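You operate a simulated robot arm through the tools that you are given. There is no shell and no other tool. Be economical: measure what you need, move in short steps, check, and stop when the job is done.

The job below is to be done with a simulated two-armed robot. You get a single attempt, and the scene is never put back.

JOB
Drop-test the beige tray's sample once and put it in the OK tray.
Fine: weight latched up again, swing plate back in.
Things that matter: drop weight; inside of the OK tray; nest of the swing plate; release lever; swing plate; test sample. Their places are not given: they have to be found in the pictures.

Only the result counts: the job must be done as asked and must still hold three seconds after the hand-in. Knocking over, shifting, dropping, spilling or breaking anything else fails it.

ROBOT AND FRAMES
Two 7-joint arms with fingered hands on one trunk that stands fixed in place. Base frame: the origin is at the foot of the trunk, x ahead of it, y to its left, z up; the work surface is at about z = 800. Units: mm, rad, N and s.
The left shoulder is at [200, 135, 970], the right one opposite. Payload 4 kg a hand.
The tool frame of a hand sits at the grasp point between the pads (the TCP): z along the fingers, y along the line on which they close. The tips reach 25 mm beyond it. Largest opening 88 mm; the body of the gripper starts 29 mm behind the TCP. The gripper is a hand of 4 fingers: y runs from the thumb to the fingers, the wrist lies at [-13, -106, -174] in the tool frame, and closing takes about 1.5 s.
Orientation is that of the tool frame in the base frame, as a unit quaternion [x, y, z, w]. With the fingers straight down and the wrist toward the robot, the tool's x, y and z point along [0, 1, 0], [1, 0, 0] and [0, 0, -1] of the base frame.

CONTROLS
- The arms move only by the tool play_rows. It takes "left_rows", "right_rows" or both (then of equal length, played together; a hand with none holds still); each is one flat list of numbers, 7 for each row, row after row: the shift along the base's x, y, z in mm, then the turn, a rotation vector about the base's x, y, z in degrees, then the finger opening in mm, from 0 to 88. In form: [tx, ty, tz, ax, ay, az, jaw, tx, ty, tz, ax, ay, az, jaw, ...]. A call has 1 to 12 rows; each row is the pose to reach, as a shift and turn from the pose commanded when the call began. A row lasts 0.2 s, in which the tool goes at most 50 mm and 0.15 rad; a call with a longer step from one row to the next is refused whole, and so is a gripper value outside its range. A pose out of reach is approached as far as the arm can. The call stops where the force on the tool passes 90 N (or 10 N more than at its start, if that is more) or the arm is blocked; 0.2 s more then pass. Each finger travels about 153 mm/s and halts on what it meets, pressing with about 31 N; the grip force reading is that of the motor and also rises with nothing between the fingers. The clock runs only during rows and for 0.2 s after the last one: add rows that repeat a pose to give the fingers time. It gives the time, the measured TCP pose, the force on the tool (base axes), the opening and the grip force at its end, in the units of the frame above (readings bear some noise), with the torque about the TCP (base axes, N m) and any sound that the robot's microphone picked up.
- Cameras (640 x 400 px; columns grow to the right, rows downward): "scene" is now at [147.4, 2.4, 1583.7]; the picture's right is [0.04, -1.00, 0.00], its down [-0.62, -0.02, -0.78] and it looks along [0.78, 0.03, -0.62] (base axes); focal length 326 px, centre (320, 200). "left" rides on the left gripper at [-64, -83, -98] in its tool frame; the picture's right is [-0.62, -0.37, 0.69], its down [0.71, -0.63, 0.30] and it looks along [0.32, 0.68, 0.65] (tool axes); focal length 265 px, centre (320, 200). "right" rides on the right gripper at [64, -83, -98] in its tool frame; the picture's right is [-0.62, 0.37, -0.69], its down [-0.71, -0.63, 0.30] and it looks along [-0.32, 0.68, 0.65] (tool axes); focal length 265 px, centre (320, 200).
- camera(camera): a new picture of that camera. The clock stands still meanwhile.
- lift_body(by): slides the trunk up (or, below 0, down) by that many mm; the arms and the scene camera ride with it, the base frame stays. It gives what a move gives, with no picture.
- set_grasp(shape, hand): the hand has 4 fingers and takes this shape, open, in about a second: jaw (thumb against the fingers, like two jaws); tri (thumb and two fingers); tip (a fingertip pinch); poke (one finger out to press); point (the index stretched); flat (the hand flat); cup (the hand cupped); fist (a fist). The gripper value then closes the fingers along that shape, each until it touches; the sizes above hold for jaw. It gives what a move gives, with no picture.
- pan_tilt(pan, tilt): turns the head with the scene camera to pan (to the left, within 1.693 rad either way) and tilt (down, from -0.506 to 1.204), counted from straight ahead of the robot. It gives what a move gives.
- point_at(camera, pixels): for up to 12 pixels [column, row] of the newest picture of that camera ("zoom" is the newest enlarged one), the place [x, y, z] in the base frame of the surface seen there, good to about 3 mm. The clock stands still meanwhile.
- enlarge(camera, box): a new picture of the part [left, top, right, bottom] of that camera's present view, enlarged. The clock stands still meanwhile.
- finish_job(): hands the job in; it is judged then, once.

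Work in short steps. Measure before you move; look again where a grasp or a placing could have gone wrong, and mend it. You have 80 turns and 48 pictures in all, those below and enlarged ones among them. Open the grippers and draw the arms clear of the work before you hand the job in, unless the task says otherwise; then end with one line.

The tools are called after "Call:" as name(argument=value, ...) on one line, values as JSON. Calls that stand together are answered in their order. play_rows: Moves the arms, as the interface text tells. Its arguments: {"type":"object","properties":{"left_rows":{"type":"array","items":{"type":"number"}},"right_rows":{"type":"array","items":{"type":"number"}}},"required":[]} The other tools are called the same way: lift_body (by) slides the trunk up or down; set_grasp (shape, hand) gives the hand a shape; pan_tilt (pan, tilt) turns the head that bears the scene camera; camera (camera) takes a picture; point_at (camera, pixels) gives the place of the surface under pixels of a picture; enlarge (camera, box) takes an enlarged picture of a part of a camera's view; finish_job () hands the job in.

At the start:

```text
time: 0.0
left_position: [541.0, 170.2, 1337.9]
left_ee_rot: [0.707, 0.707, 0.0, 0.0]
left_wrist_force: [-0.1, -0.6, 0.0]
left_moment: [0.02, 0.01, 0.01]
left_width: 87.6
left_grip_force: 0.1
left_shape: jaw
right_position: [557.9, -264.6, 1296.6]
right_ee_rot: [0.707, 0.707, 0.0, 0.0]
right_wrist_force: [-0.1, -0.7, -0.7]
right_moment: [0.02, -0.02, 0.04]
right_width: 87.6
right_grip_force: 0.0
right_shape: jaw
trunk travel left (down, up): [-575.0, 195.0]
head pan, tilt: [0.037, 0.674]
```

scene: 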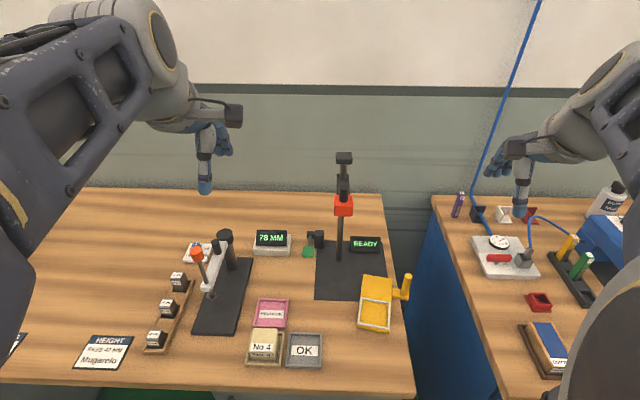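
right: 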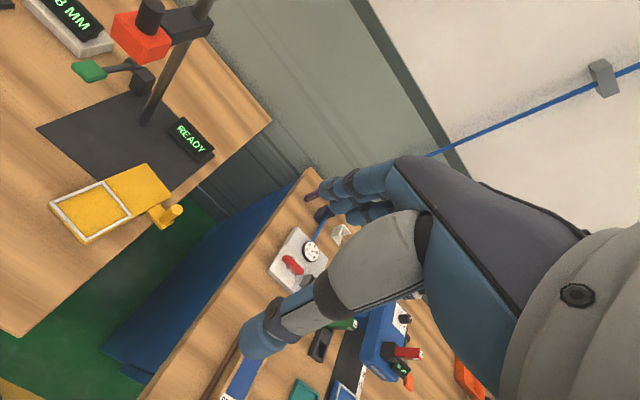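
left: 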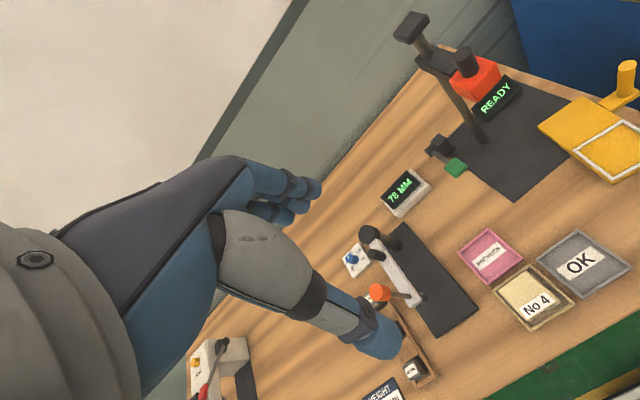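

The scene picture shows the drop tester near (340,230), the yellow swing plate near (378,300), and the trays near (265,345) and (305,350). I take enlarged views of each.

Call:
enlarge(camera="scene", box=[240, 140, 430, 260])

Call:
enlarge(camera="scene", box=[230, 260, 430, 385])

```text
3.33 times, centred on (335, 200) of scene
```

zoom: 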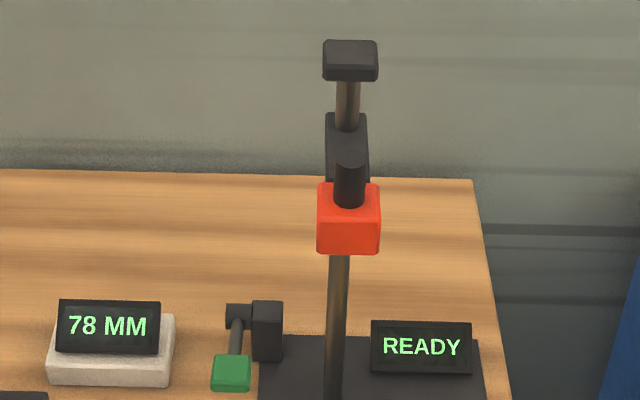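

```text
3.20 times, centred on (330, 322) of scene
```

zoom: 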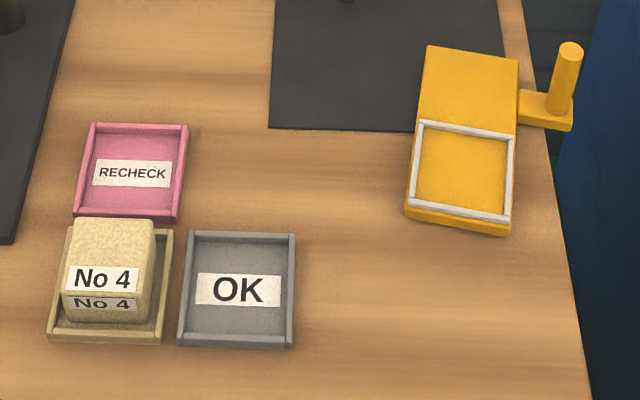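

The block "No 4" sits in the beige tray; the plate's nest is the white frame. I measure points on this zoom (sample, trays, plate, handle).

Call:
point_at(camera="zoom", pixels=[[75, 225], [148, 228], [70, 268], [142, 270], [100, 310], [237, 265], [160, 325], [462, 180], [430, 125], [510, 135], [414, 205], [506, 217]])

Call:
point_at(camera="zoom", pixels=[[475, 90], [430, 52], [512, 64], [570, 47], [560, 105], [545, 115], [457, 232], [400, 100], [183, 235], [292, 238], [181, 342], [290, 343]])

Call:
camera(camera="scene")

```text
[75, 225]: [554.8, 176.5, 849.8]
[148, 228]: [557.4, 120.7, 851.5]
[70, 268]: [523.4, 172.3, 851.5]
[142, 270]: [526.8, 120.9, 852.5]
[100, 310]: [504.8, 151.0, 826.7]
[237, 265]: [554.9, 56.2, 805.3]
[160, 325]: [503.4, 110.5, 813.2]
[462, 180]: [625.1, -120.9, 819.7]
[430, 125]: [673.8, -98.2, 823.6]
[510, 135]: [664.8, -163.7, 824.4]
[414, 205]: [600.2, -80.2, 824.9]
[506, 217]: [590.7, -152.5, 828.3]
```

```text
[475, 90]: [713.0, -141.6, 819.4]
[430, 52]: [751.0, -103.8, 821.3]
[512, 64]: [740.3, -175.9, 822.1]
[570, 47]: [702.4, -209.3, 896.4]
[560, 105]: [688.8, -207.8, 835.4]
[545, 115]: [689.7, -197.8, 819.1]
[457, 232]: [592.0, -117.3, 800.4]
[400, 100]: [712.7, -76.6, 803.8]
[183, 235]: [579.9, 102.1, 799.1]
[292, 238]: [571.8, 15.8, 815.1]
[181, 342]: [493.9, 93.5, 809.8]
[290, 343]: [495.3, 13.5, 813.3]
```

```text
42 pictures are left
```

scene: 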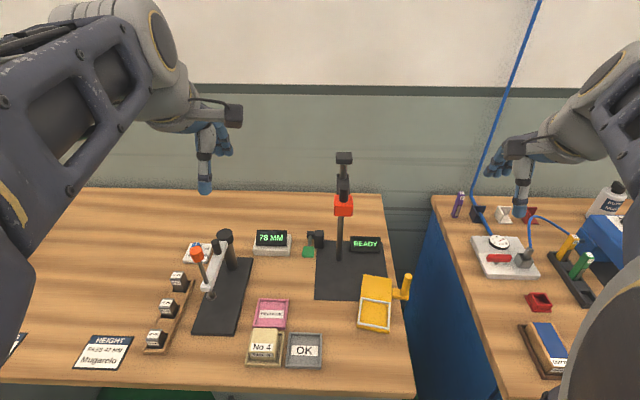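

Now I measure the tester: weight, its knob, latch, lever and post.

Call:
enlarge(camera="scene", box=[280, 140, 430, 310])

Call:
point_at(camera="scene", pixels=[[344, 158], [343, 180], [343, 195], [343, 207], [339, 235], [339, 257], [319, 239], [312, 240], [308, 252], [364, 244], [318, 296], [384, 242]])

```text
2.35 times, centred on (355, 225) of scene
```

zoom: 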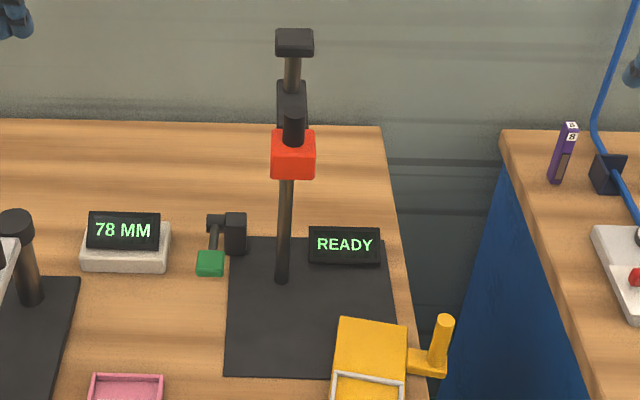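

```text
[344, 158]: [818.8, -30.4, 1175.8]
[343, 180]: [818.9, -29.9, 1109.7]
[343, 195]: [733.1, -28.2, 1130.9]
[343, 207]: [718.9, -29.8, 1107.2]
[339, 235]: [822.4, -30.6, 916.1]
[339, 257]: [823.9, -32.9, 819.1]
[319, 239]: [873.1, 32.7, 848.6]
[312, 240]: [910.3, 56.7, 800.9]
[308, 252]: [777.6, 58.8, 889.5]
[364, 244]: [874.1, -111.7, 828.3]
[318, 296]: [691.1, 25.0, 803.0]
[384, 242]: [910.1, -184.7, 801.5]
```

The weight hangs at about (745,-30,1107), with the post at (820,-30). I zoom on the release lever and on the weight to get its shape and height.

Call:
enlarge(camera="scene", box=[290, 220, 350, 265])

Call:
point_at(camera="zoom", pixels=[[195, 290], [195, 350], [160, 270], [230, 270], [165, 320], [230, 325], [215, 210], [215, 130], [310, 120], [310, 200], [270, 130], [285, 230]])

Call:
enlarge(camera="left", box=[370, 0, 640, 200])

```text
8.89 times, centred on (320, 242) of scene
```

zoom: 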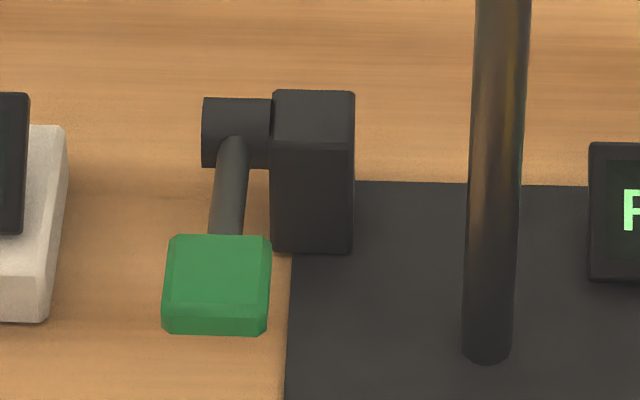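

```text
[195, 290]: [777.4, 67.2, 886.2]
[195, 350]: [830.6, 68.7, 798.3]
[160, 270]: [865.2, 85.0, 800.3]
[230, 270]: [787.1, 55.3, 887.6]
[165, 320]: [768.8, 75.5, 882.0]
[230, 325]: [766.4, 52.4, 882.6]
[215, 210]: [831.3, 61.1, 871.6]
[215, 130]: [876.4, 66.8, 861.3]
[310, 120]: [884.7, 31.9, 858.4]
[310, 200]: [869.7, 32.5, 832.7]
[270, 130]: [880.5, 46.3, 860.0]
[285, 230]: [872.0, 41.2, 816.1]
```

```text
2.00 times, centred on (505, 100) of left
```

zoom: 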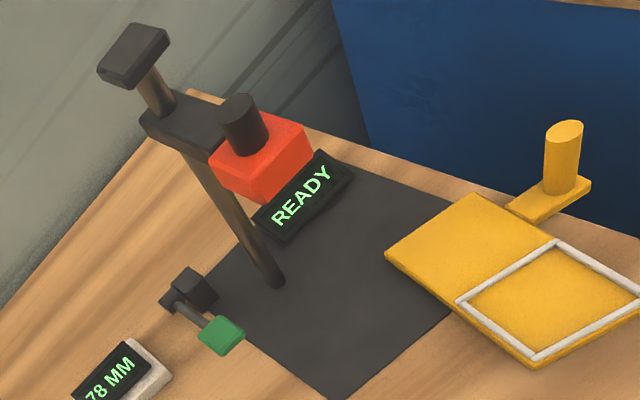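

The lever is hinged at about (880,65,860), with its green pad at about (778,64,887), so it is pressed down. Next I measure the sample's edges accurately.

Call:
enlarge(camera="scene", box=[240, 320, 330, 376])

Call:
point_at(camera="zoom", pixels=[[75, 75], [170, 75], [60, 165], [165, 165], [110, 65], [110, 185], [110, 195], [62, 130], [172, 130], [50, 240], [200, 240], [115, 222]])

```text
7.11 times, centred on (285, 348) of scene
```

zoom: 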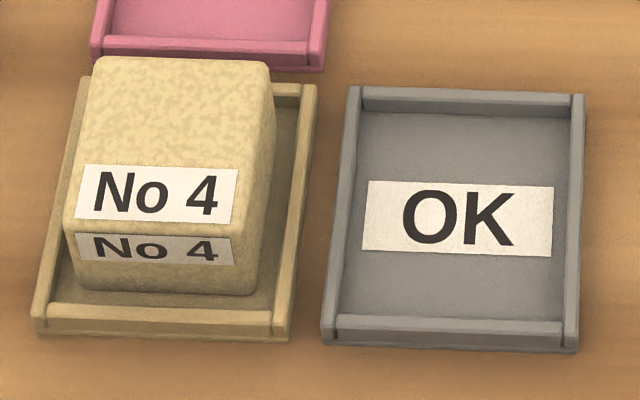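

```text
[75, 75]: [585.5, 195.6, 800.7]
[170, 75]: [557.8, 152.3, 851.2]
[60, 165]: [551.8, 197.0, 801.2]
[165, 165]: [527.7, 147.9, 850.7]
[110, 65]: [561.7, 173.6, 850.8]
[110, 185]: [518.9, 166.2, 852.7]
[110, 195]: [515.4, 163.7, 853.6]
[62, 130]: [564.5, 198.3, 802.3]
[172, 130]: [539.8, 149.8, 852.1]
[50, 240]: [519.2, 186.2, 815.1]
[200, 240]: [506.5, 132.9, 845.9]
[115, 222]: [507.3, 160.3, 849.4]
```

The sample's top is about x 505–563, y 118–178, z 851. Before swinging the left hand over, I check how tall the height gauge to its left is, along with the nest details.

Call:
point_at(camera="scene", pixels=[[225, 234], [197, 252], [210, 285], [237, 262], [205, 330], [180, 278], [168, 300], [155, 335]])

Call:
play_rows(left_rows=[0, -2, -20, 0, 0, -8, 88, 0, -4, -40, 0, 0, -16, 88, 0, -6, -60, 0, 0, -24, 88, -2, -8, -80, 0, 0, -32, 88, -3, -10, -100, 0, 0, -40, 88, -4, -12, -120, 0, 0, -48, 88, -5, -14, -140, 0, 0, -56, 88, -5, -16, -160, 0, 0, -64, 88, -6, -18, -180, 0, 0, -72, 88, -6, -20, -200, 0, 0, -80, 88, -7, -22, -220, 0, 0, -88, 88, -7, -22, -238, 0, 0, -89, 88])

```text
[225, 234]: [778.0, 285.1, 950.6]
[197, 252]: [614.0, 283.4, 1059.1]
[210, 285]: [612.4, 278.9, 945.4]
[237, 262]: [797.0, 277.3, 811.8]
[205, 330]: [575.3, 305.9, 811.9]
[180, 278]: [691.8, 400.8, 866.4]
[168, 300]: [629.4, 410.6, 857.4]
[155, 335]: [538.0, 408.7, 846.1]
```

```text
time: 2.6
left_position: [534.9, 147.1, 1100.4]
left_ee_rot: [1.0, 0.008, 0.0, 0.0]
left_wrist_force: [-0.4, 0.0, -0.2]
left_moment: [-0.02, -0.01, -0.02]
left_width: 87.3
left_grip_force: 0.1
left_shape: jaw
right_position: [557.9, -265.7, 1296.2]
right_ee_rot: [0.707, 0.707, 0.0, 0.0]
right_wrist_force: [-0.5, -0.3, 0.1]
right_moment: [-0.04, 0.02, -0.03]
right_width: 87.5
right_grip_force: 0.0
right_shape: jaw
trunk travel left (down, up): [-575.0, 195.0]
head pan, tilt: [0.037, 0.674]
```

The gauge's orange knob at (614,283,1059) is close to where the left wrist will be (about 534,253,1015). I look before descending.

Call:
camera(camera="scene")

Call:
camera(camera="left")

```text
37 pictures are left
```

scene: 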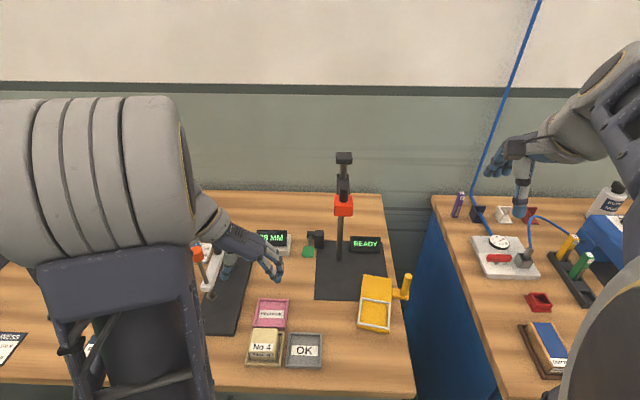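

```text
36 pictures are left
```

left: 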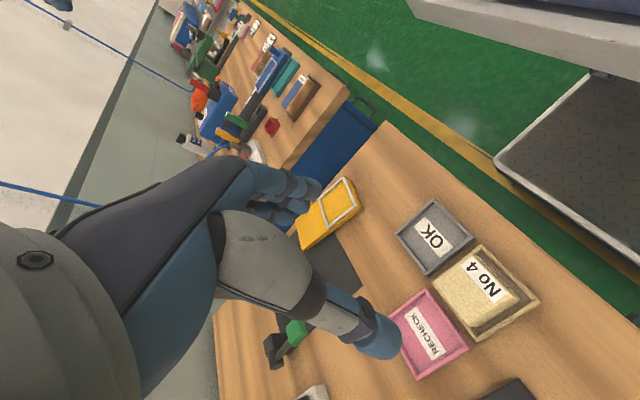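

The left forearm would come too near the gauge, so I'll handle the sample with the right arm, wrist to the right. First I retract the left arm up and left, and bring the right hand above the sample with yaw +90.

Call:
play_rows(left_rows=[0, 2, 20, 0, 0, 8, 88, 0, 10, 45, 0, 0, 16, 88, 0, 20, 70, 0, 0, 24, 88, 0, 30, 95, 0, 0, 32, 88, 0, 40, 120, 0, 0, 40, 88, 0, 50, 145, 0, 0, 48, 88, 0, 60, 170, 0, 0, 56, 88, 0, 75, 195, 0, 0, 64, 88, 0, 90, 220, 0, 0, 72, 88, 0, 105, 235, 0, 0, 80, 88, 0, 120, 237, 0, 0, 88, 88, 0, 130, 237, 0, 0, 89, 88])

Call:
play_rows(right_rows=[0, 20, -10, 0, 0, 8, 88, 0, 50, -20, 0, 0, 16, 88, 0, 80, -30, 0, 0, 24, 88, 0, 115, -50, 0, 0, 32, 88, 0, 150, -70, 0, 0, 40, 88, 0, 190, -90, 0, 0, 48, 88, 0, 230, -110, 0, 0, 56, 88, -5, 270, -130, 0, 0, 64, 88, -10, 310, -150, 0, 0, 72, 88, -15, 350, -170, 0, 0, 80, 88, -20, 385, -190, 0, 0, 88, 88, -24, 412, -210, 0, 0, 91, 88])

Call:
camera(camera="scene")

Call:
camera(camera="right")

```text
time: 5.2
left_position: [533.0, 276.3, 1335.7]
left_ee_rot: [0.706, 0.708, 0.001, 0.0]
left_wrist_force: [0.3, 0.3, 0.5]
left_moment: [-0.02, 0.01, 0.0]
left_width: 87.7
left_grip_force: 0.1
left_shape: jaw
right_position: [557.1, -265.0, 1297.3]
right_ee_rot: [0.707, 0.707, 0.0, 0.0]
right_wrist_force: [-0.8, 0.6, 0.3]
right_moment: [-0.01, -0.02, 0.03]
right_width: 87.6
right_grip_force: 0.2
right_shape: jaw
trunk travel left (down, up): [-575.0, 195.0]
head pan, tilt: [0.037, 0.674]
```

```text
time: 7.8
left_position: [532.7, 276.3, 1336.2]
left_ee_rot: [0.707, 0.707, 0.0, 0.0]
left_wrist_force: [-0.1, 0.2, 0.8]
left_moment: [0.0, 0.01, -0.02]
left_width: 87.5
left_grip_force: 0.1
left_shape: jaw
right_position: [530.9, 142.1, 1089.4]
right_ee_rot: [-0.01, 1.0, 0.0, -0.001]
right_wrist_force: [0.5, -0.1, 0.1]
right_moment: [-0.04, 0.0, 0.01]
right_width: 87.7
right_grip_force: 0.0
right_shape: jaw
trunk travel left (down, up): [-575.0, 195.0]
head pan, tilt: [0.037, 0.674]
```

```text
35 pictures are left
```

scene: 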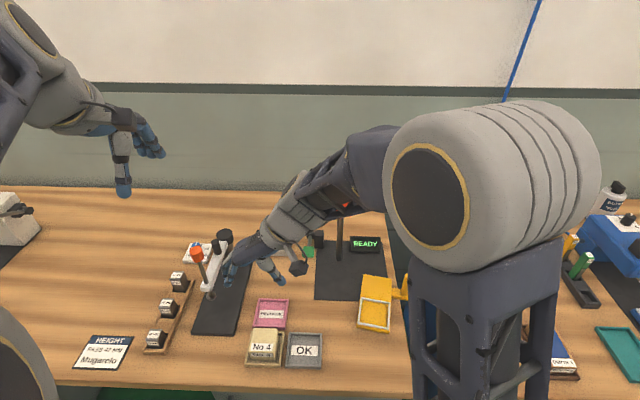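

```text
34 pictures are left
```

right: 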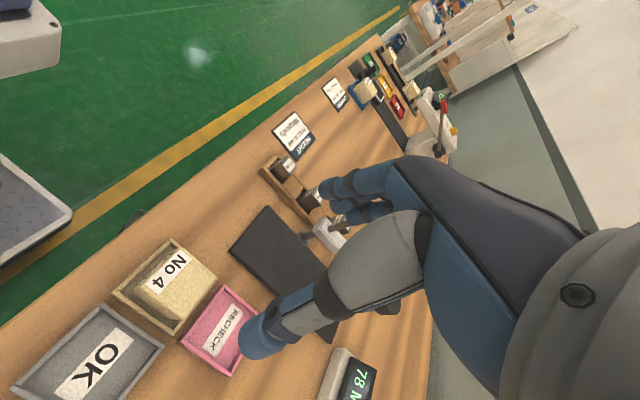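

The right hand is over the sample at height. I check where the right forearm runs relative to the weight (x≥715, y≈-30).

Call:
point_at(camera="scene", pixels=[[255, 245], [305, 205], [330, 190], [372, 150], [345, 205], [430, 200], [480, 130], [228, 278], [270, 275]])

Call:
point_at(camera="right", pixels=[[165, 252], [120, 292], [172, 332], [217, 280], [178, 298]])

```text
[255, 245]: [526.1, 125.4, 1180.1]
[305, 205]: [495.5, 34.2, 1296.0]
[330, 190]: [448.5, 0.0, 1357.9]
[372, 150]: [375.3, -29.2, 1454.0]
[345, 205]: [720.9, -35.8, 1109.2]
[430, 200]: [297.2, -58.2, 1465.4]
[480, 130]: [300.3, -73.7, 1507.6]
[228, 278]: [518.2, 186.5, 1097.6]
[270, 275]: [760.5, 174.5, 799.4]
```

```text
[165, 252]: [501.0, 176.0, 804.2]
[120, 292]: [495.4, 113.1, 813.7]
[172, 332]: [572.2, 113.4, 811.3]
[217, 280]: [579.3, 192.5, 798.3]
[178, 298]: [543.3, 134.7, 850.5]
```

The forearm is well clear. I descend to about 50 mm above the grasp height and check from the hand camera.

Call:
play_rows(right_rows=[0, 1, -40, 0, 0, 0, 88, 0, 1, -80, 0, 0, 0, 88, 1, 2, -120, 0, 0, 0, 88, 2, 3, -160, 0, 0, 0, 88, 2, 3, -185, 0, 0, 0, 88, 2, 3, -185, 0, 0, 0, 88])

Call:
camera(camera="right")

Call:
enlarge(camera="scene", box=[200, 270, 360, 380])

```text
time: 9.2
left_position: [533.0, 275.2, 1335.5]
left_ee_rot: [0.708, 0.707, 0.001, 0.0]
left_wrist_force: [-0.1, 0.4, -0.2]
left_moment: [0.02, 0.0, 0.01]
left_width: 87.7
left_grip_force: 0.0
left_shape: jaw
right_position: [535.2, 149.6, 901.6]
right_ee_rot: [-0.009, 1.0, -0.001, 0.0]
right_wrist_force: [-0.2, -0.8, 0.0]
right_moment: [0.01, 0.0, 0.01]
right_width: 87.6
right_grip_force: 0.1
right_shape: jaw
trunk travel left (down, up): [-575.0, 195.0]
head pan, tilt: [0.037, 0.674]
```

```text
33 pictures are left
```

right: 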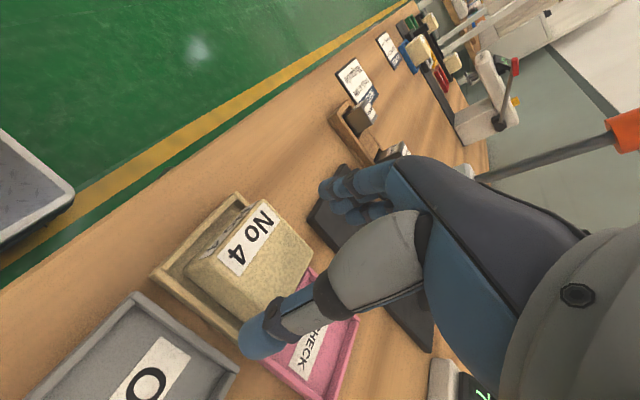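

```text
3.64 times, centred on (280, 325) of scene
```

zoom: 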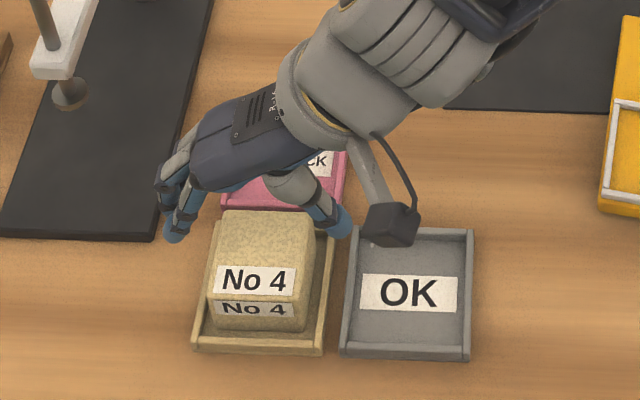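

I check the fingertip positions against the sample.

Call:
point_at(camera="zoom", pixels=[[173, 235], [341, 228], [186, 220], [225, 215], [305, 218], [212, 300], [300, 305], [260, 235]])

Call:
point_at(camera="right", pixels=[[265, 203], [192, 265], [235, 312], [308, 262], [255, 345], [325, 190], [250, 265]])

```text
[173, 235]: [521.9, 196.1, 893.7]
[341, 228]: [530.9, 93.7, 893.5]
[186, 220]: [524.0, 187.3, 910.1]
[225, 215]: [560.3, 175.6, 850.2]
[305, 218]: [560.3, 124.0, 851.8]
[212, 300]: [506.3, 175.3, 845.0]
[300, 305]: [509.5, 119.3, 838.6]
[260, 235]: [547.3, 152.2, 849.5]
```

```text
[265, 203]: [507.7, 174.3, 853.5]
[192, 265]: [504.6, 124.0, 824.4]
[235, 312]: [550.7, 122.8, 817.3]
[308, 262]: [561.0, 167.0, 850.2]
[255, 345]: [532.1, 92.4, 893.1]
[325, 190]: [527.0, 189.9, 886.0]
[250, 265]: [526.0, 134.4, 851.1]
```

The fingers straddle the sample evenly (sample center about (534,148)). I descend to TCP z≈845 and close.

Call:
play_rows(right_rows=[0, 0, -25, 0, 0, 0, 88, 0, -1, -45, 0, 0, 0, 88, 0, -1, -58, 0, 0, 0, 88, 0, -1, -58, 0, 0, 0, 75, 0, -1, -58, 0, 0, 0, 60, 0, -1, -58, 0, 0, 0, 40, 0, -1, -58, 0, 0, 0, 30, 0, -1, -58, 0, 0, 0, 30, 0, -1, -58, 0, 0, 0, 30, 0, -1, -58, 0, 0, 0, 30])

```text
time: 11.4
left_position: [533.4, 276.9, 1336.6]
left_ee_rot: [0.707, 0.707, 0.0, -0.001]
left_wrist_force: [1.0, -0.7, 0.4]
left_moment: [-0.02, -0.02, 0.02]
left_width: 87.7
left_grip_force: 0.0
left_shape: jaw
right_position: [534.9, 148.5, 842.4]
right_ee_rot: [-0.008, 1.0, -0.001, 0.0]
right_wrist_force: [-0.9, 0.4, 0.2]
right_moment: [0.01, -0.05, 0.0]
right_width: 53.5
right_grip_force: 30.6
right_shape: jaw
trunk travel left (down, up): [-575.0, 195.0]
head pan, tilt: [0.037, 0.674]
```

Gripped (53.5 mm, 30.6 N). I lift 110 mm and carry it above the nest at about (632,-124), turning by -10.5°.

Call:
play_rows(right_rows=[0, 0, 20, 0, 0, 0, 30, 0, 0, 50, 0, 0, 0, 30, 0, 0, 80, 0, 0, 0, 30, 0, 0, 110, 0, 0, 0, 30, 15, -40, 110, 0, 0, -2, 30, 30, -80, 110, 0, 0, -4, 30, 45, -120, 110, 0, 0, -6, 30, 60, -160, 110, 0, 0, -8, 30, 75, -200, 110, 0, 0, -10, 30, 90, -240, 110, 0, 0, -11, 30, 98, -272, 110, 0, 0, -11, 30, 98, -272, 110, 0, 0, -11, 30])

Call:
camera(camera="right")

Call:
enlarge(camera="scene", box=[320, 220, 440, 345])

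```text
time: 14.0
left_position: [533.7, 275.8, 1335.7]
left_ee_rot: [0.707, 0.708, 0.0, 0.0]
left_wrist_force: [-0.2, 0.0, 0.2]
left_moment: [-0.03, 0.0, 0.0]
left_width: 87.8
left_grip_force: 0.0
left_shape: jaw
right_position: [633.4, -125.1, 955.5]
right_ee_rot: [0.087, 0.996, 0.0, 0.0]
right_wrist_force: [-0.2, -0.3, 0.2]
right_moment: [0.04, 0.0, -0.03]
right_width: 53.5
right_grip_force: 31.1
right_shape: jaw
trunk travel left (down, up): [-575.0, 195.0]
head pan, tilt: [0.037, 0.674]
```

```text
31 pictures are left
```

right: 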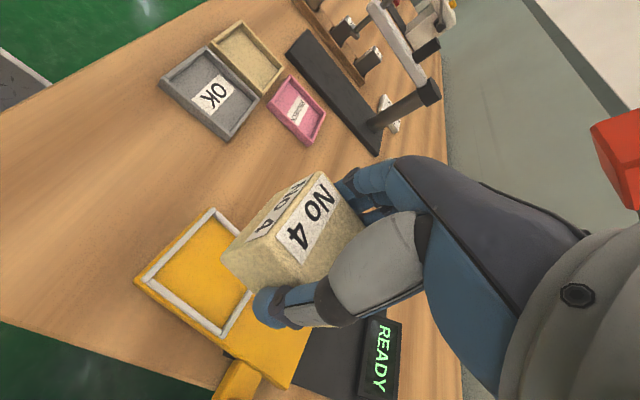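

```text
3.20 times, centred on (380, 282) of scene
```

zoom: 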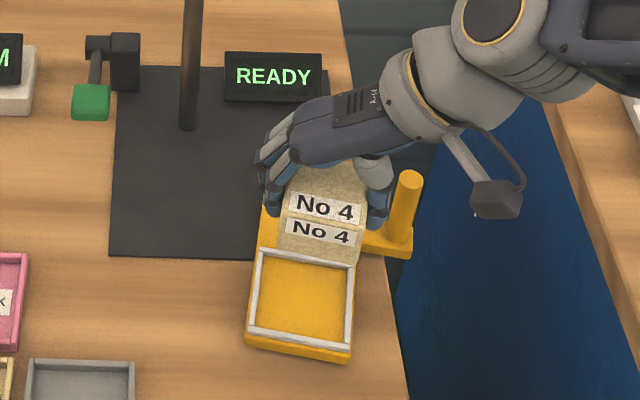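

I measure the nest rim and the held sample's edges to fit offset and yaw.

Call:
point_at(camera="zoom", pixels=[[263, 253], [353, 268], [253, 334], [346, 348], [258, 290], [352, 306], [308, 260], [298, 340], [290, 190], [365, 205], [283, 235], [352, 255]])

Call:
point_at(camera="right", pixels=[[212, 213], [142, 280], [224, 334], [246, 295], [180, 245], [183, 308], [323, 175], [361, 225], [275, 208], [225, 253], [262, 288], [308, 240]])

```text
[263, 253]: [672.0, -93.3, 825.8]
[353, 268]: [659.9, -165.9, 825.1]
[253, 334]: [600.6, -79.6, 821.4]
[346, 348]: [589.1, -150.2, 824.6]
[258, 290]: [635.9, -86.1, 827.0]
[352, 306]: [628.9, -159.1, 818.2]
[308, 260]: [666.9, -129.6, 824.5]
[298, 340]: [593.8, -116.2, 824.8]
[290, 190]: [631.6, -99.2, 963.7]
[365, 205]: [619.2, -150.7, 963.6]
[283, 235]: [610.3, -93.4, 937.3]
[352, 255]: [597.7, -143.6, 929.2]
```

```text
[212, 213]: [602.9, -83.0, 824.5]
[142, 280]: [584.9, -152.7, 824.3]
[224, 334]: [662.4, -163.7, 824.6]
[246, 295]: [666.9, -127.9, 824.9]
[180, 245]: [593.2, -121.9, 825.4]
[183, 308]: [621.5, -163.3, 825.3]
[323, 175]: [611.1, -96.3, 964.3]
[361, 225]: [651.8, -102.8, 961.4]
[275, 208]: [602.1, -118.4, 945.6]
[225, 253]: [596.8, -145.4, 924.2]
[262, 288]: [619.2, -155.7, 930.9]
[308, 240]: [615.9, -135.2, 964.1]
```

The nest center is about (630.3,-123) with yaw about -10.5°; the held sample sits about 2 mm off. I correct and lower to just above the nest floor (TCP ≈ 859).

Call:
play_rows(right_rows=[-2, 2, -30, 0, 0, 0, 30, -2, 2, -60, 0, 0, 0, 30, -2, 2, -80, 0, 0, 0, 30, -2, 2, -90, 0, 0, 0, 30, -2, 2, -94, 0, 0, 0, 30, -2, 2, -97, 0, 0, 0, 30, -2, 2, -97, 0, 0, 0, 30])

Call:
enlarge(camera="scene", box=[335, 255, 425, 345])

Call:
camera(camera="right")

```text
time: 15.6
left_position: [531.8, 275.5, 1336.5]
left_ee_rot: [0.708, 0.707, 0.001, 0.0]
left_wrist_force: [-1.1, -0.1, 0.0]
left_moment: [-0.02, -0.01, 0.0]
left_width: 87.8
left_grip_force: 0.1
left_shape: jaw
right_position: [632.4, -120.4, 858.5]
right_ee_rot: [0.086, 0.996, 0.0, 0.001]
right_wrist_force: [-1.1, -0.1, 12.6]
right_moment: [0.0, 0.01, 0.03]
right_width: 53.3
right_grip_force: 31.2
right_shape: jaw
trunk travel left (down, up): [-575.0, 195.0]
head pan, tilt: [0.037, 0.674]
```

```text
4.44 times, centred on (380, 300) of scene
```

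zoom: 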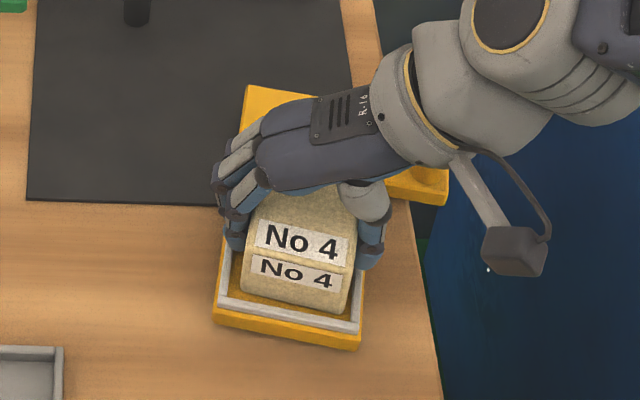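

```text
28 pictures are left
```

right: 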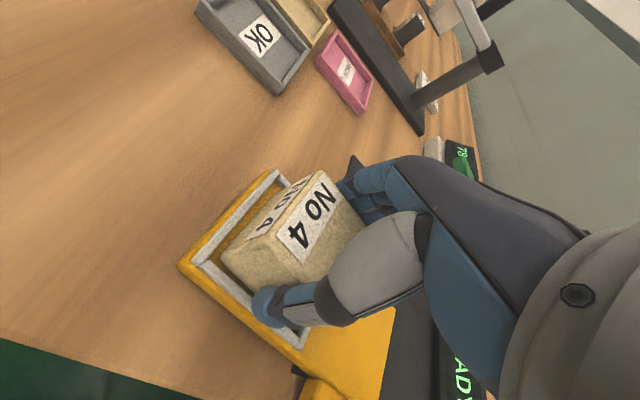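

There is 12.6 N of contact, so it rests on something. I verify the top height and the gap to the rims before releasing.

Call:
point_at(camera="right", pixels=[[318, 178], [360, 222], [320, 255], [262, 290], [225, 255], [240, 240], [275, 180], [200, 258], [240, 300], [300, 335], [232, 283], [222, 262]])

Call:
point_at(camera="zoom", pixels=[[255, 215], [350, 230], [300, 205], [250, 285], [345, 305], [290, 300], [285, 315], [345, 325], [225, 300], [290, 308]])

```text
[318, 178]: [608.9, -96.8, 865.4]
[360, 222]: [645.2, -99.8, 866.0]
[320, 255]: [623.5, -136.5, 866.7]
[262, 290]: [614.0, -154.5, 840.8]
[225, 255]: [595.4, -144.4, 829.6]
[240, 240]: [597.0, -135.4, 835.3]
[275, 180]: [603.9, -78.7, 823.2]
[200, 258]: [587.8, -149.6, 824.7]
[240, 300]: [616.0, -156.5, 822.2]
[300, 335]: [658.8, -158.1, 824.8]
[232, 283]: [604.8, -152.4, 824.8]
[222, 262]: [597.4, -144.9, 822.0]
```

```text
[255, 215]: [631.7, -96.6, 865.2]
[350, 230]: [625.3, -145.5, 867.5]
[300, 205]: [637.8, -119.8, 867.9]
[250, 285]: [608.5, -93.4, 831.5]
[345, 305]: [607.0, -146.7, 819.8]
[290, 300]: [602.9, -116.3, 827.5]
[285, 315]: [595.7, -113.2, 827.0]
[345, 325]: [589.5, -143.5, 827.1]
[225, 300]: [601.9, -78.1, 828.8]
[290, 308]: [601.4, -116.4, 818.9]
```

The top is at z≈866 and level, so the sample sits on the nest floor with gaps all round. I release and rise, then look at the result.

Call:
play_rows(right_rows=[0, 0, 0, 0, 0, 0, 60, 0, 0, 0, 0, 0, 0, 72, 0, 0, 0, 0, 0, 0, 78, 0, 0, 0, 0, 0, 0, 78, 0, 0, 30, 0, 0, 0, 78, 0, 0, 70, 0, 0, 0, 78, 0, 0, 110, 0, 0, 0, 78, 15, -40, 130, 0, 0, 0, 78, 30, -80, 130, 0, 0, 0, 80, 45, -110, 130, 0, 0, 0, 85, 45, -110, 130, 0, 0, 0, 88])

Call:
enlarge(camera="scene", box=[335, 255, 425, 345])

Call:
camera(camera="right")

```text
time: 18.0
left_position: [532.3, 274.6, 1336.4]
left_ee_rot: [0.707, 0.707, 0.0, 0.0]
left_wrist_force: [0.3, -0.3, 0.2]
left_moment: [-0.02, 0.03, -0.01]
left_width: 87.4
left_grip_force: 0.0
left_shape: jaw
right_position: [677.0, -228.8, 987.9]
right_ee_rot: [0.086, 0.996, 0.0, 0.0]
right_wrist_force: [0.7, 0.5, 0.2]
right_moment: [-0.02, 0.01, 0.03]
right_width: 87.6
right_grip_force: 0.1
right_shape: jaw
trunk travel left (down, up): [-575.0, 195.0]
head pan, tilt: [0.037, 0.674]
```

```text
4.44 times, centred on (380, 300) of scene
```

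zoom: 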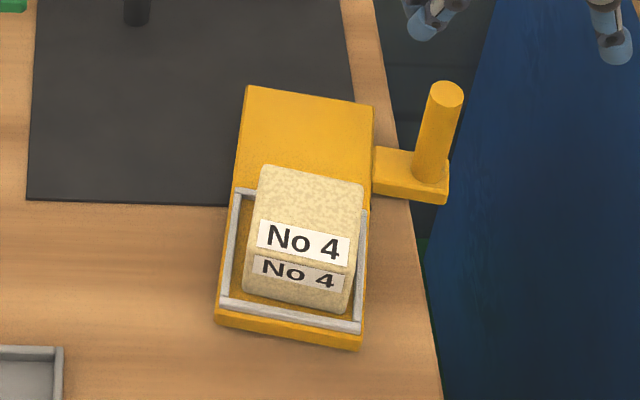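

```text
26 pictures are left
```

right: 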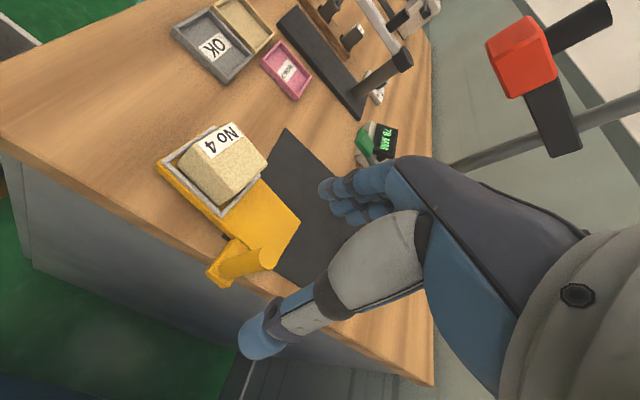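

The sample sits well within the nest. I measure the handle precisely (top at zoom (446,95), shaft down to (430,185)) and the plate's rear.

Call:
point_at(camera="zoom", pixels=[[446, 93], [432, 95], [460, 97], [432, 140], [422, 165], [428, 178], [405, 180], [440, 195], [250, 90], [370, 106], [310, 105], [445, 88]])

Call:
point_at(camera="right", pixels=[[270, 258], [240, 264], [225, 272], [298, 222], [530, 90], [515, 60], [545, 50], [590, 20], [560, 140]])

```text
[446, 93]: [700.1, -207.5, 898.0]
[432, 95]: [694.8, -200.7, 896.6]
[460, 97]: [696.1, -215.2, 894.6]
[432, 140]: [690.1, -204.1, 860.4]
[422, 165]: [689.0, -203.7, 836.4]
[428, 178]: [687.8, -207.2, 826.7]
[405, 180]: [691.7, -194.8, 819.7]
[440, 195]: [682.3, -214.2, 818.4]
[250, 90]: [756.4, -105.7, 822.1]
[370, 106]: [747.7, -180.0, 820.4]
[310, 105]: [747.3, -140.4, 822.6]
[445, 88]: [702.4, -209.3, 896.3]
```

```text
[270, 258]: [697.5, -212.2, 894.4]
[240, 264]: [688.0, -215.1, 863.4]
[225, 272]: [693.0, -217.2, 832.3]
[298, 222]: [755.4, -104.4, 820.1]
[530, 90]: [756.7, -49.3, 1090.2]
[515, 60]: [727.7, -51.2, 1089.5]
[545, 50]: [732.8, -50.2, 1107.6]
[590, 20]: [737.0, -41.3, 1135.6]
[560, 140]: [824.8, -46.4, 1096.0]
```

The handle is at about (699,-208), 17 mm across, z 820–897. I move over it, descend to TCP z≈876 and close.

Call:
play_rows(right_rows=[20, 20, -30, 0, 0, 0, 88, 22, 21, -60, 0, 0, 0, 88, 22, 21, -90, 0, 0, 0, 88, 22, 21, -112, 0, 0, 0, 88, 22, 21, -112, 0, 0, 0, 60, 22, 21, -112, 0, 0, 0, 40, 22, 21, -112, 0, 0, 0, 20, 22, 21, -112, 0, 0, 0, 5, 22, 21, -112, 0, 0, 0, 5, 22, 21, -112, 0, 0, 0, 5])

Call:
enlarge(camera="scene", box=[335, 240, 445, 345])

```text
time: 20.2
left_position: [533.6, 276.1, 1336.3]
left_ee_rot: [0.708, 0.707, 0.0, 0.0]
left_wrist_force: [-0.5, -0.3, 0.6]
left_moment: [0.04, -0.01, -0.02]
left_width: 87.6
left_grip_force: 0.0
left_shape: jaw
right_position: [698.4, -209.7, 874.6]
right_ee_rot: [0.087, 0.996, 0.0, 0.0]
right_wrist_force: [-0.7, -1.4, -0.5]
right_moment: [0.02, 0.01, -0.01]
right_width: 8.1
right_grip_force: 31.2
right_shape: jaw
trunk travel left (down, up): [-575.0, 195.0]
head pan, tilt: [0.037, 0.674]
```

```text
3.81 times, centred on (390, 292) of scene
```

zoom: 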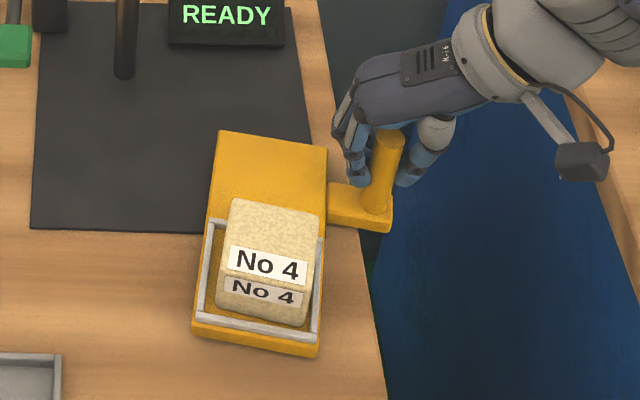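

The handle seems to be held (closed on it at 31 N). I swing a first 20° about the estimated pivot (742,-144), reading forces.

Call:
play_rows(right_rows=[-5, 4, 0, 0, 0, 0, 5, -10.5, 8.4, 0, 0, 0, 0, 5, -15, 13.5, 0, 0, 0, 0, 5, -19.3, 18.6, 0, 0, 0, 0, 5, -19.3, 18.6, 0, 0, 0, 0, 5])

Call:
enlarge(camera="scene", box=[335, 240, 445, 345])

```text
time: 21.4
left_position: [532.8, 275.2, 1335.9]
left_ee_rot: [0.707, 0.707, -0.001, 0.0]
left_wrist_force: [0.4, -0.1, -0.5]
left_moment: [0.02, 0.01, 0.02]
left_width: 87.5
left_grip_force: 0.1
left_shape: jaw
right_position: [680.0, -192.6, 875.3]
right_ee_rot: [0.087, 0.996, -0.001, -0.001]
right_wrist_force: [-3.4, -3.1, -12.1]
right_moment: [-0.05, 0.0, -0.09]
right_width: 7.1
right_grip_force: 31.1
right_shape: jaw
trunk travel left (down, up): [-575.0, 195.0]
head pan, tilt: [0.037, 0.674]
```

```text
3.81 times, centred on (390, 292) of scene
```

zoom: 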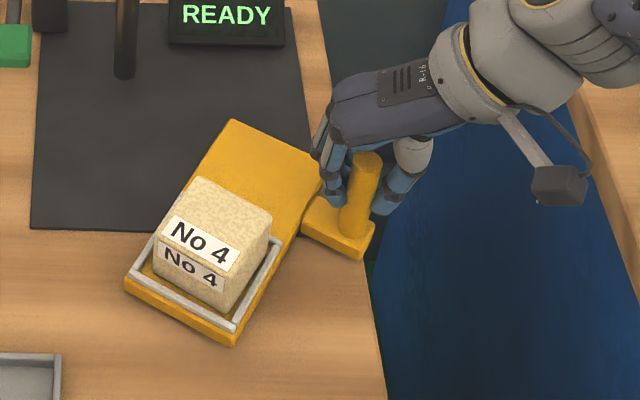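

The plate swings freely with low forces. I measure corners again to refine the pivot.

Call:
point_at(camera="zoom", pixels=[[234, 122], [320, 178], [128, 282], [232, 338], [368, 163], [155, 240], [133, 272], [232, 325]])

```text
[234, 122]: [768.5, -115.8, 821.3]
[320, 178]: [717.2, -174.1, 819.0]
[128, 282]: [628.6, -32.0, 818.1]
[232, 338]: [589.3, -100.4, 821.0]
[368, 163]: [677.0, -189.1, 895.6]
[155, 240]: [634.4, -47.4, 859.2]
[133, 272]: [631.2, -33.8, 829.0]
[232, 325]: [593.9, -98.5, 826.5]
```

The pivot fits at about (740.5,-145). I swing 50° more, in 5° substeps.

Call:
play_rows(right_rows=[-3.8, 5.5, -1, 0, 0, 0, 5, -7.2, 11.2, -1, 0, 0, 0, 5, -10, 17.2, -1, 0, 0, 0, 5, -12.4, 23.4, -1, 0, 0, 0, 5, -14, 29.8, -1, 0, 0, 0, 5, -15.3, 36.4, -1, 0, 0, 0, 5, -15.9, 43, -1, 0, 0, 0, 5, -16, 49.6, -1, 0, 0, 0, 5, -15.4, 56.2, -1, 0, 0, 0, 5, -14.4, 62.8, -1, 0, 0, 0, 5, -14.4, 62.8, -1, 0, 0, 0, 5])

Call:
enlarge(camera="scene", box=[290, 180, 440, 330])

```text
time: 23.8
left_position: [532.2, 275.6, 1335.9]
left_ee_rot: [0.707, 0.707, 0.0, 0.001]
left_wrist_force: [0.0, 0.0, -1.0]
left_moment: [-0.01, -0.02, 0.01]
left_width: 87.7
left_grip_force: 0.0
left_shape: jaw
right_position: [665.8, -128.5, 873.8]
right_ee_rot: [0.088, 0.996, 0.0, 0.001]
right_wrist_force: [10.3, -3.8, -6.2]
right_moment: [0.01, -0.41, -0.18]
right_width: 5.8
right_grip_force: 31.1
right_shape: jaw
trunk travel left (down, up): [-575.0, 195.0]
head pan, tilt: [0.037, 0.674]
```

```text
2.67 times, centred on (365, 255) of scene
```

zoom: 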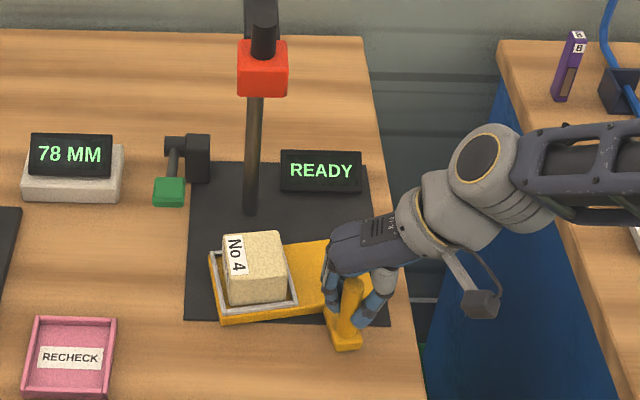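

About 10° remain. I continue in small steps until the stop is felt.

Call:
play_rows(right_rows=[0.8, 3.2, 0, 0, 0, 0, 5, 1.8, 6.4, 0, 0, 0, 0, 5, 2.9, 9.6, 0, 0, 0, 0, 5, 4, 12.7, 0, 0, 0, 0, 5, 4, 12.7, 0, 0, 0, 0, 5])

Call:
enlarge(camera="scene", box=[290, 180, 440, 330])

```text
time: 25.0
left_position: [532.2, 275.0, 1336.6]
left_ee_rot: [0.708, 0.707, 0.0, 0.0]
left_wrist_force: [0.1, -1.3, 0.9]
left_moment: [0.01, 0.01, 0.02]
left_width: 87.6
left_grip_force: 0.0
left_shape: jaw
right_position: [668.3, -116.2, 872.7]
right_ee_rot: [0.087, 0.996, 0.0, -0.001]
right_wrist_force: [7.5, -3.9, -9.7]
right_moment: [0.01, -0.35, -0.15]
right_width: 5.3
right_grip_force: 30.8
right_shape: jaw
trunk travel left (down, up): [-575.0, 195.0]
head pan, tilt: [0.037, 0.674]
```

```text
2.67 times, centred on (365, 255) of scene
```

zoom: 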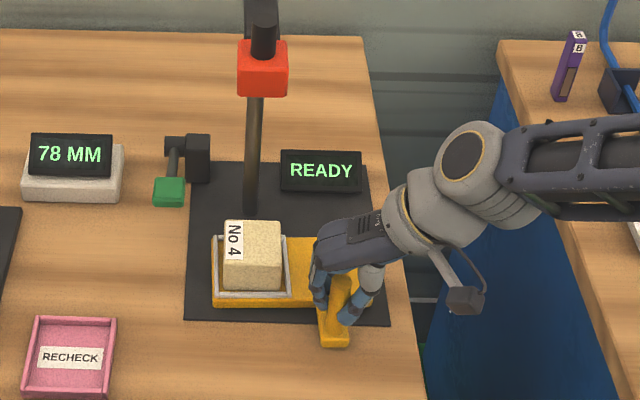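

The plate is nearly parallel to the base edge. I push a little further to find the stop.

Call:
play_rows(right_rows=[1, 2.5, 0, 0, 0, 0, 5, 2, 5, 0, 0, 0, 0, 5, 3, 7, 0, 0, 0, 0, 5, 3, 7, 0, 0, 0, 0, 5])

Call:
point_at(camera="zoom", pixels=[[215, 240], [217, 293], [287, 293], [232, 225], [278, 224], [262, 80], [250, 285], [300, 245], [213, 303], [320, 300]])

```text
time: 26.0
left_position: [532.7, 275.5, 1337.3]
left_ee_rot: [0.707, 0.708, 0.0, 0.0]
left_wrist_force: [0.8, -0.6, 0.8]
left_moment: [0.0, 0.01, -0.01]
left_width: 87.6
left_grip_force: 0.2
left_shape: jaw
right_position: [672.0, -109.3, 873.5]
right_ee_rot: [0.086, 0.996, 0.0, -0.002]
right_wrist_force: [-5.7, -12.2, -7.3]
right_moment: [-0.12, -0.16, 0.09]
right_width: 6.0
right_grip_force: 31.2
right_shape: jaw
trunk travel left (down, up): [-575.0, 195.0]
head pan, tilt: [0.037, 0.674]
```

```text
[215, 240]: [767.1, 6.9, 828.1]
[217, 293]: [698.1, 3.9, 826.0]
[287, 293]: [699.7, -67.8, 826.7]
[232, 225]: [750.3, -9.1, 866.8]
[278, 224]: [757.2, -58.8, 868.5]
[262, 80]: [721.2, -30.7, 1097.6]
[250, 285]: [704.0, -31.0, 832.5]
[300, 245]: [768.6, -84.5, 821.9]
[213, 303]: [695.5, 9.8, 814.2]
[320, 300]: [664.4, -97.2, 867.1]
```

I look to see whether the last push moved the plate further or reached the stop.

Call:
enlarge(camera="scene", box=[290, 180, 440, 330])

Call:
point_at(camera="zoom", pixels=[[217, 293], [287, 293], [213, 303], [308, 303], [215, 240], [228, 225], [280, 224], [230, 285]])

```text
2.67 times, centred on (365, 255) of scene
```

zoom: 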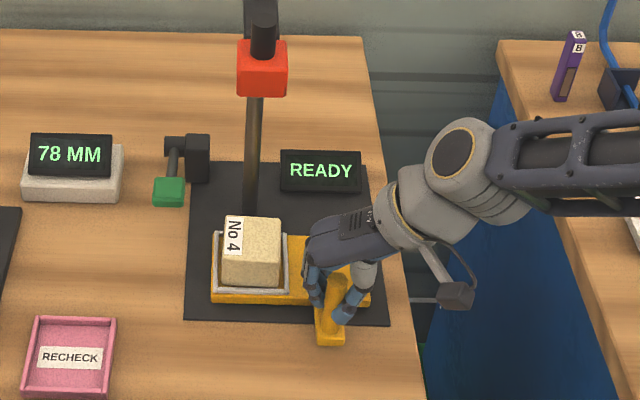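

```text
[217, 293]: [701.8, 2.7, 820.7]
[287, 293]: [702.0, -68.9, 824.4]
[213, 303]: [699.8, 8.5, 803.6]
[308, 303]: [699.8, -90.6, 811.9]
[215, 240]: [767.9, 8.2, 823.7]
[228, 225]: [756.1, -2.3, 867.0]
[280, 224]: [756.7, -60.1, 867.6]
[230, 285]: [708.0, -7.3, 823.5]
```

The plate is now square (-90°) with the nest at about (735,-31), under the weight. One more small push confirms the stop.

Call:
play_rows(right_rows=[1, 2, 0, 0, 0, 0, 5, 2, 4, 0, 0, 0, 0, 5, 2, 4, 0, 0, 0, 0, 5])

```text
time: 26.8
left_position: [532.8, 275.9, 1336.4]
left_ee_rot: [0.707, 0.707, -0.001, 0.0]
left_wrist_force: [-0.1, 0.0, 0.4]
left_moment: [0.01, 0.0, 0.04]
left_width: 87.5
left_grip_force: 0.1
left_shape: jaw
right_position: [673.4, -105.6, 873.0]
right_ee_rot: [0.087, 0.996, -0.001, -0.001]
right_wrist_force: [-14.0, -19.1, -6.2]
right_moment: [-0.18, -0.01, 0.16]
right_width: 7.4
right_grip_force: 30.7
right_shape: jaw
trunk travel left (down, up): [-575.0, 195.0]
head pan, tilt: [0.037, 0.674]
```

The force rises (19 N), so the plate is at its stop. I open modestly, rise, and draw the right arm away from the drop zone.

Call:
play_rows(right_rows=[0, 0, 0, 0, 0, 0, 25, 0, 0, 0, 0, 0, 0, 38, 0, 0, 0, 0, 0, 0, 38, 0, 0, 30, 0, 0, 0, 38, -5, -5, 65, 0, 0, 0, 38, -20, -35, 85, 0, 0, 0, 38, -35, -70, 100, 0, 0, 0, 50, -50, -110, 120, 0, 0, 0, 60, -60, -150, 150, 0, 0, 0, 60, -65, -180, 180, 0, 0, 0, 60, -65, -180, 180, 0, 0, 0, 60])

Call:
set_grasp(hand="left", shape="fist")

Call:
camera(camera="scene")

```text
refused: row 9 steps farther than a row can; nothing moved
```

```text
time: 27.7
left_position: [531.7, 276.6, 1337.1]
left_ee_rot: [0.707, 0.707, 0.0, -0.001]
left_wrist_force: [0.8, 0.1, -0.3]
left_moment: [0.01, 0.03, -0.01]
left_width: 0.3
left_grip_force: 0.0
left_shape: fist
right_position: [674.4, -107.5, 873.7]
right_ee_rot: [0.086, 0.996, 0.0, -0.001]
right_wrist_force: [-14.7, -19.7, -6.9]
right_moment: [-0.18, -0.01, 0.19]
right_width: 7.1
right_grip_force: 30.8
right_shape: jaw
trunk travel left (down, up): [-575.0, 195.0]
head pan, tilt: [0.037, 0.674]
```

```text
20 pictures are left
```

scene: 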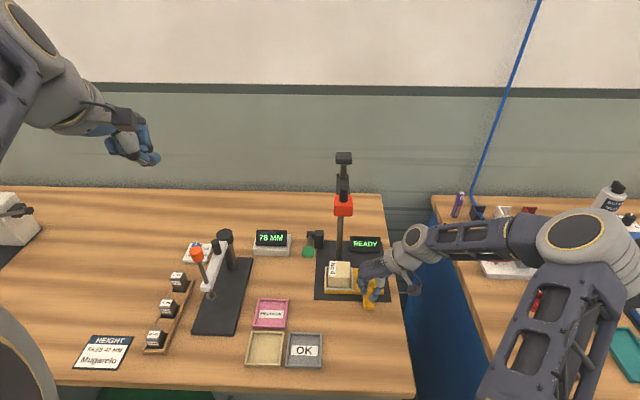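

One row was too long; I resend with smaller steps.

Call:
play_rows(right_rows=[0, 0, 0, 0, 0, 0, 25, 0, 0, 0, 0, 0, 0, 38, 0, 0, 0, 0, 0, 0, 38, 0, 0, 30, 0, 0, 0, 38, -5, -5, 65, 0, 0, 0, 38, -20, -35, 85, 0, 0, 0, 38, -33, -65, 100, 0, 0, 0, 50, -45, -100, 115, 0, 0, 0, 60, -55, -130, 135, 0, 0, 0, 60, -60, -160, 155, 0, 0, 0, 60, -65, -180, 180, 0, 0, 0, 60])

Call:
point_at(camera="scene", pixels=[[147, 158], [128, 150], [140, 140]])

```text
time: 30.1
left_position: [532.9, 275.2, 1335.7]
left_ee_rot: [0.707, 0.708, -0.001, 0.001]
left_wrist_force: [0.6, 0.5, -0.1]
left_moment: [0.03, -0.03, 0.04]
left_width: 0.0
left_grip_force: 0.0
left_shape: fist
right_position: [610.6, -282.0, 1055.6]
right_ee_rot: [0.087, 0.996, 0.0, -0.001]
right_wrist_force: [0.2, -0.5, 0.4]
right_moment: [0.01, -0.02, 0.03]
right_width: 59.5
right_grip_force: 0.1
right_shape: jaw
trunk travel left (down, up): [-575.0, 195.0]
head pan, tilt: [0.037, 0.674]
```

```text
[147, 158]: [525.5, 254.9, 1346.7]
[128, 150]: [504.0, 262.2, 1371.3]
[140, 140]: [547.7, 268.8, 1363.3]
```

The right arm is clear. The left fist goes to 110 mm above the lever pad (778,66).

Call:
play_rows(left_rows=[24, -21, -33, 0, 0, 0, 0, 48, -42, -66, 0, 0, 0, 0, 72, -63, -99, 0, 0, 0, 0, 96, -84, -132, 0, 0, 0, 0, 120, -105, -165, 0, 0, 0, 0, 144, -126, -198, 0, 0, 0, 0, 168, -147, -231, 0, 0, 0, 0, 192, -168, -264, 0, 0, 0, 0, 216, -189, -297, 0, 0, 0, 0, 242, -206, -330, 0, 0, 0, 0, 242, -206, -340, 0, 0, 0, 0])

Call:
enlarge(camera="scene", box=[240, 140, 420, 320])

```text
time: 32.5
left_position: [777.5, 71.4, 995.5]
left_ee_rot: [0.707, 0.707, -0.001, 0.0]
left_wrist_force: [-0.6, -0.8, 0.5]
left_moment: [-0.01, -0.03, 0.02]
left_width: 0.0
left_grip_force: 0.1
left_shape: fist
right_position: [609.6, -281.3, 1054.4]
right_ee_rot: [0.086, 0.996, 0.0, 0.0]
right_wrist_force: [0.2, -0.1, 0.4]
right_moment: [-0.01, 0.0, -0.01]
right_width: 59.4
right_grip_force: 0.0
right_shape: jaw
trunk travel left (down, up): [-575.0, 195.0]
head pan, tilt: [0.037, 0.674]
```

```text
2.22 times, centred on (330, 230) of scene
```

zoom: 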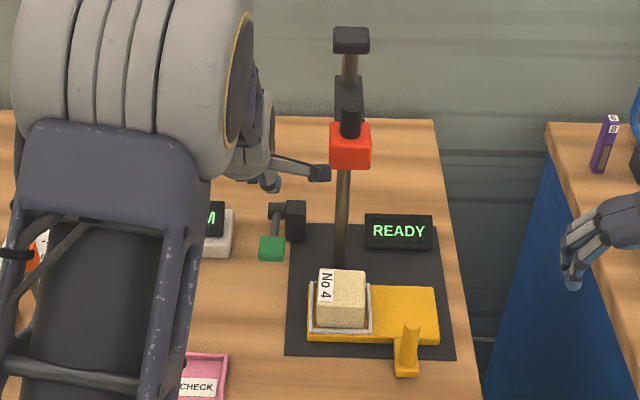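

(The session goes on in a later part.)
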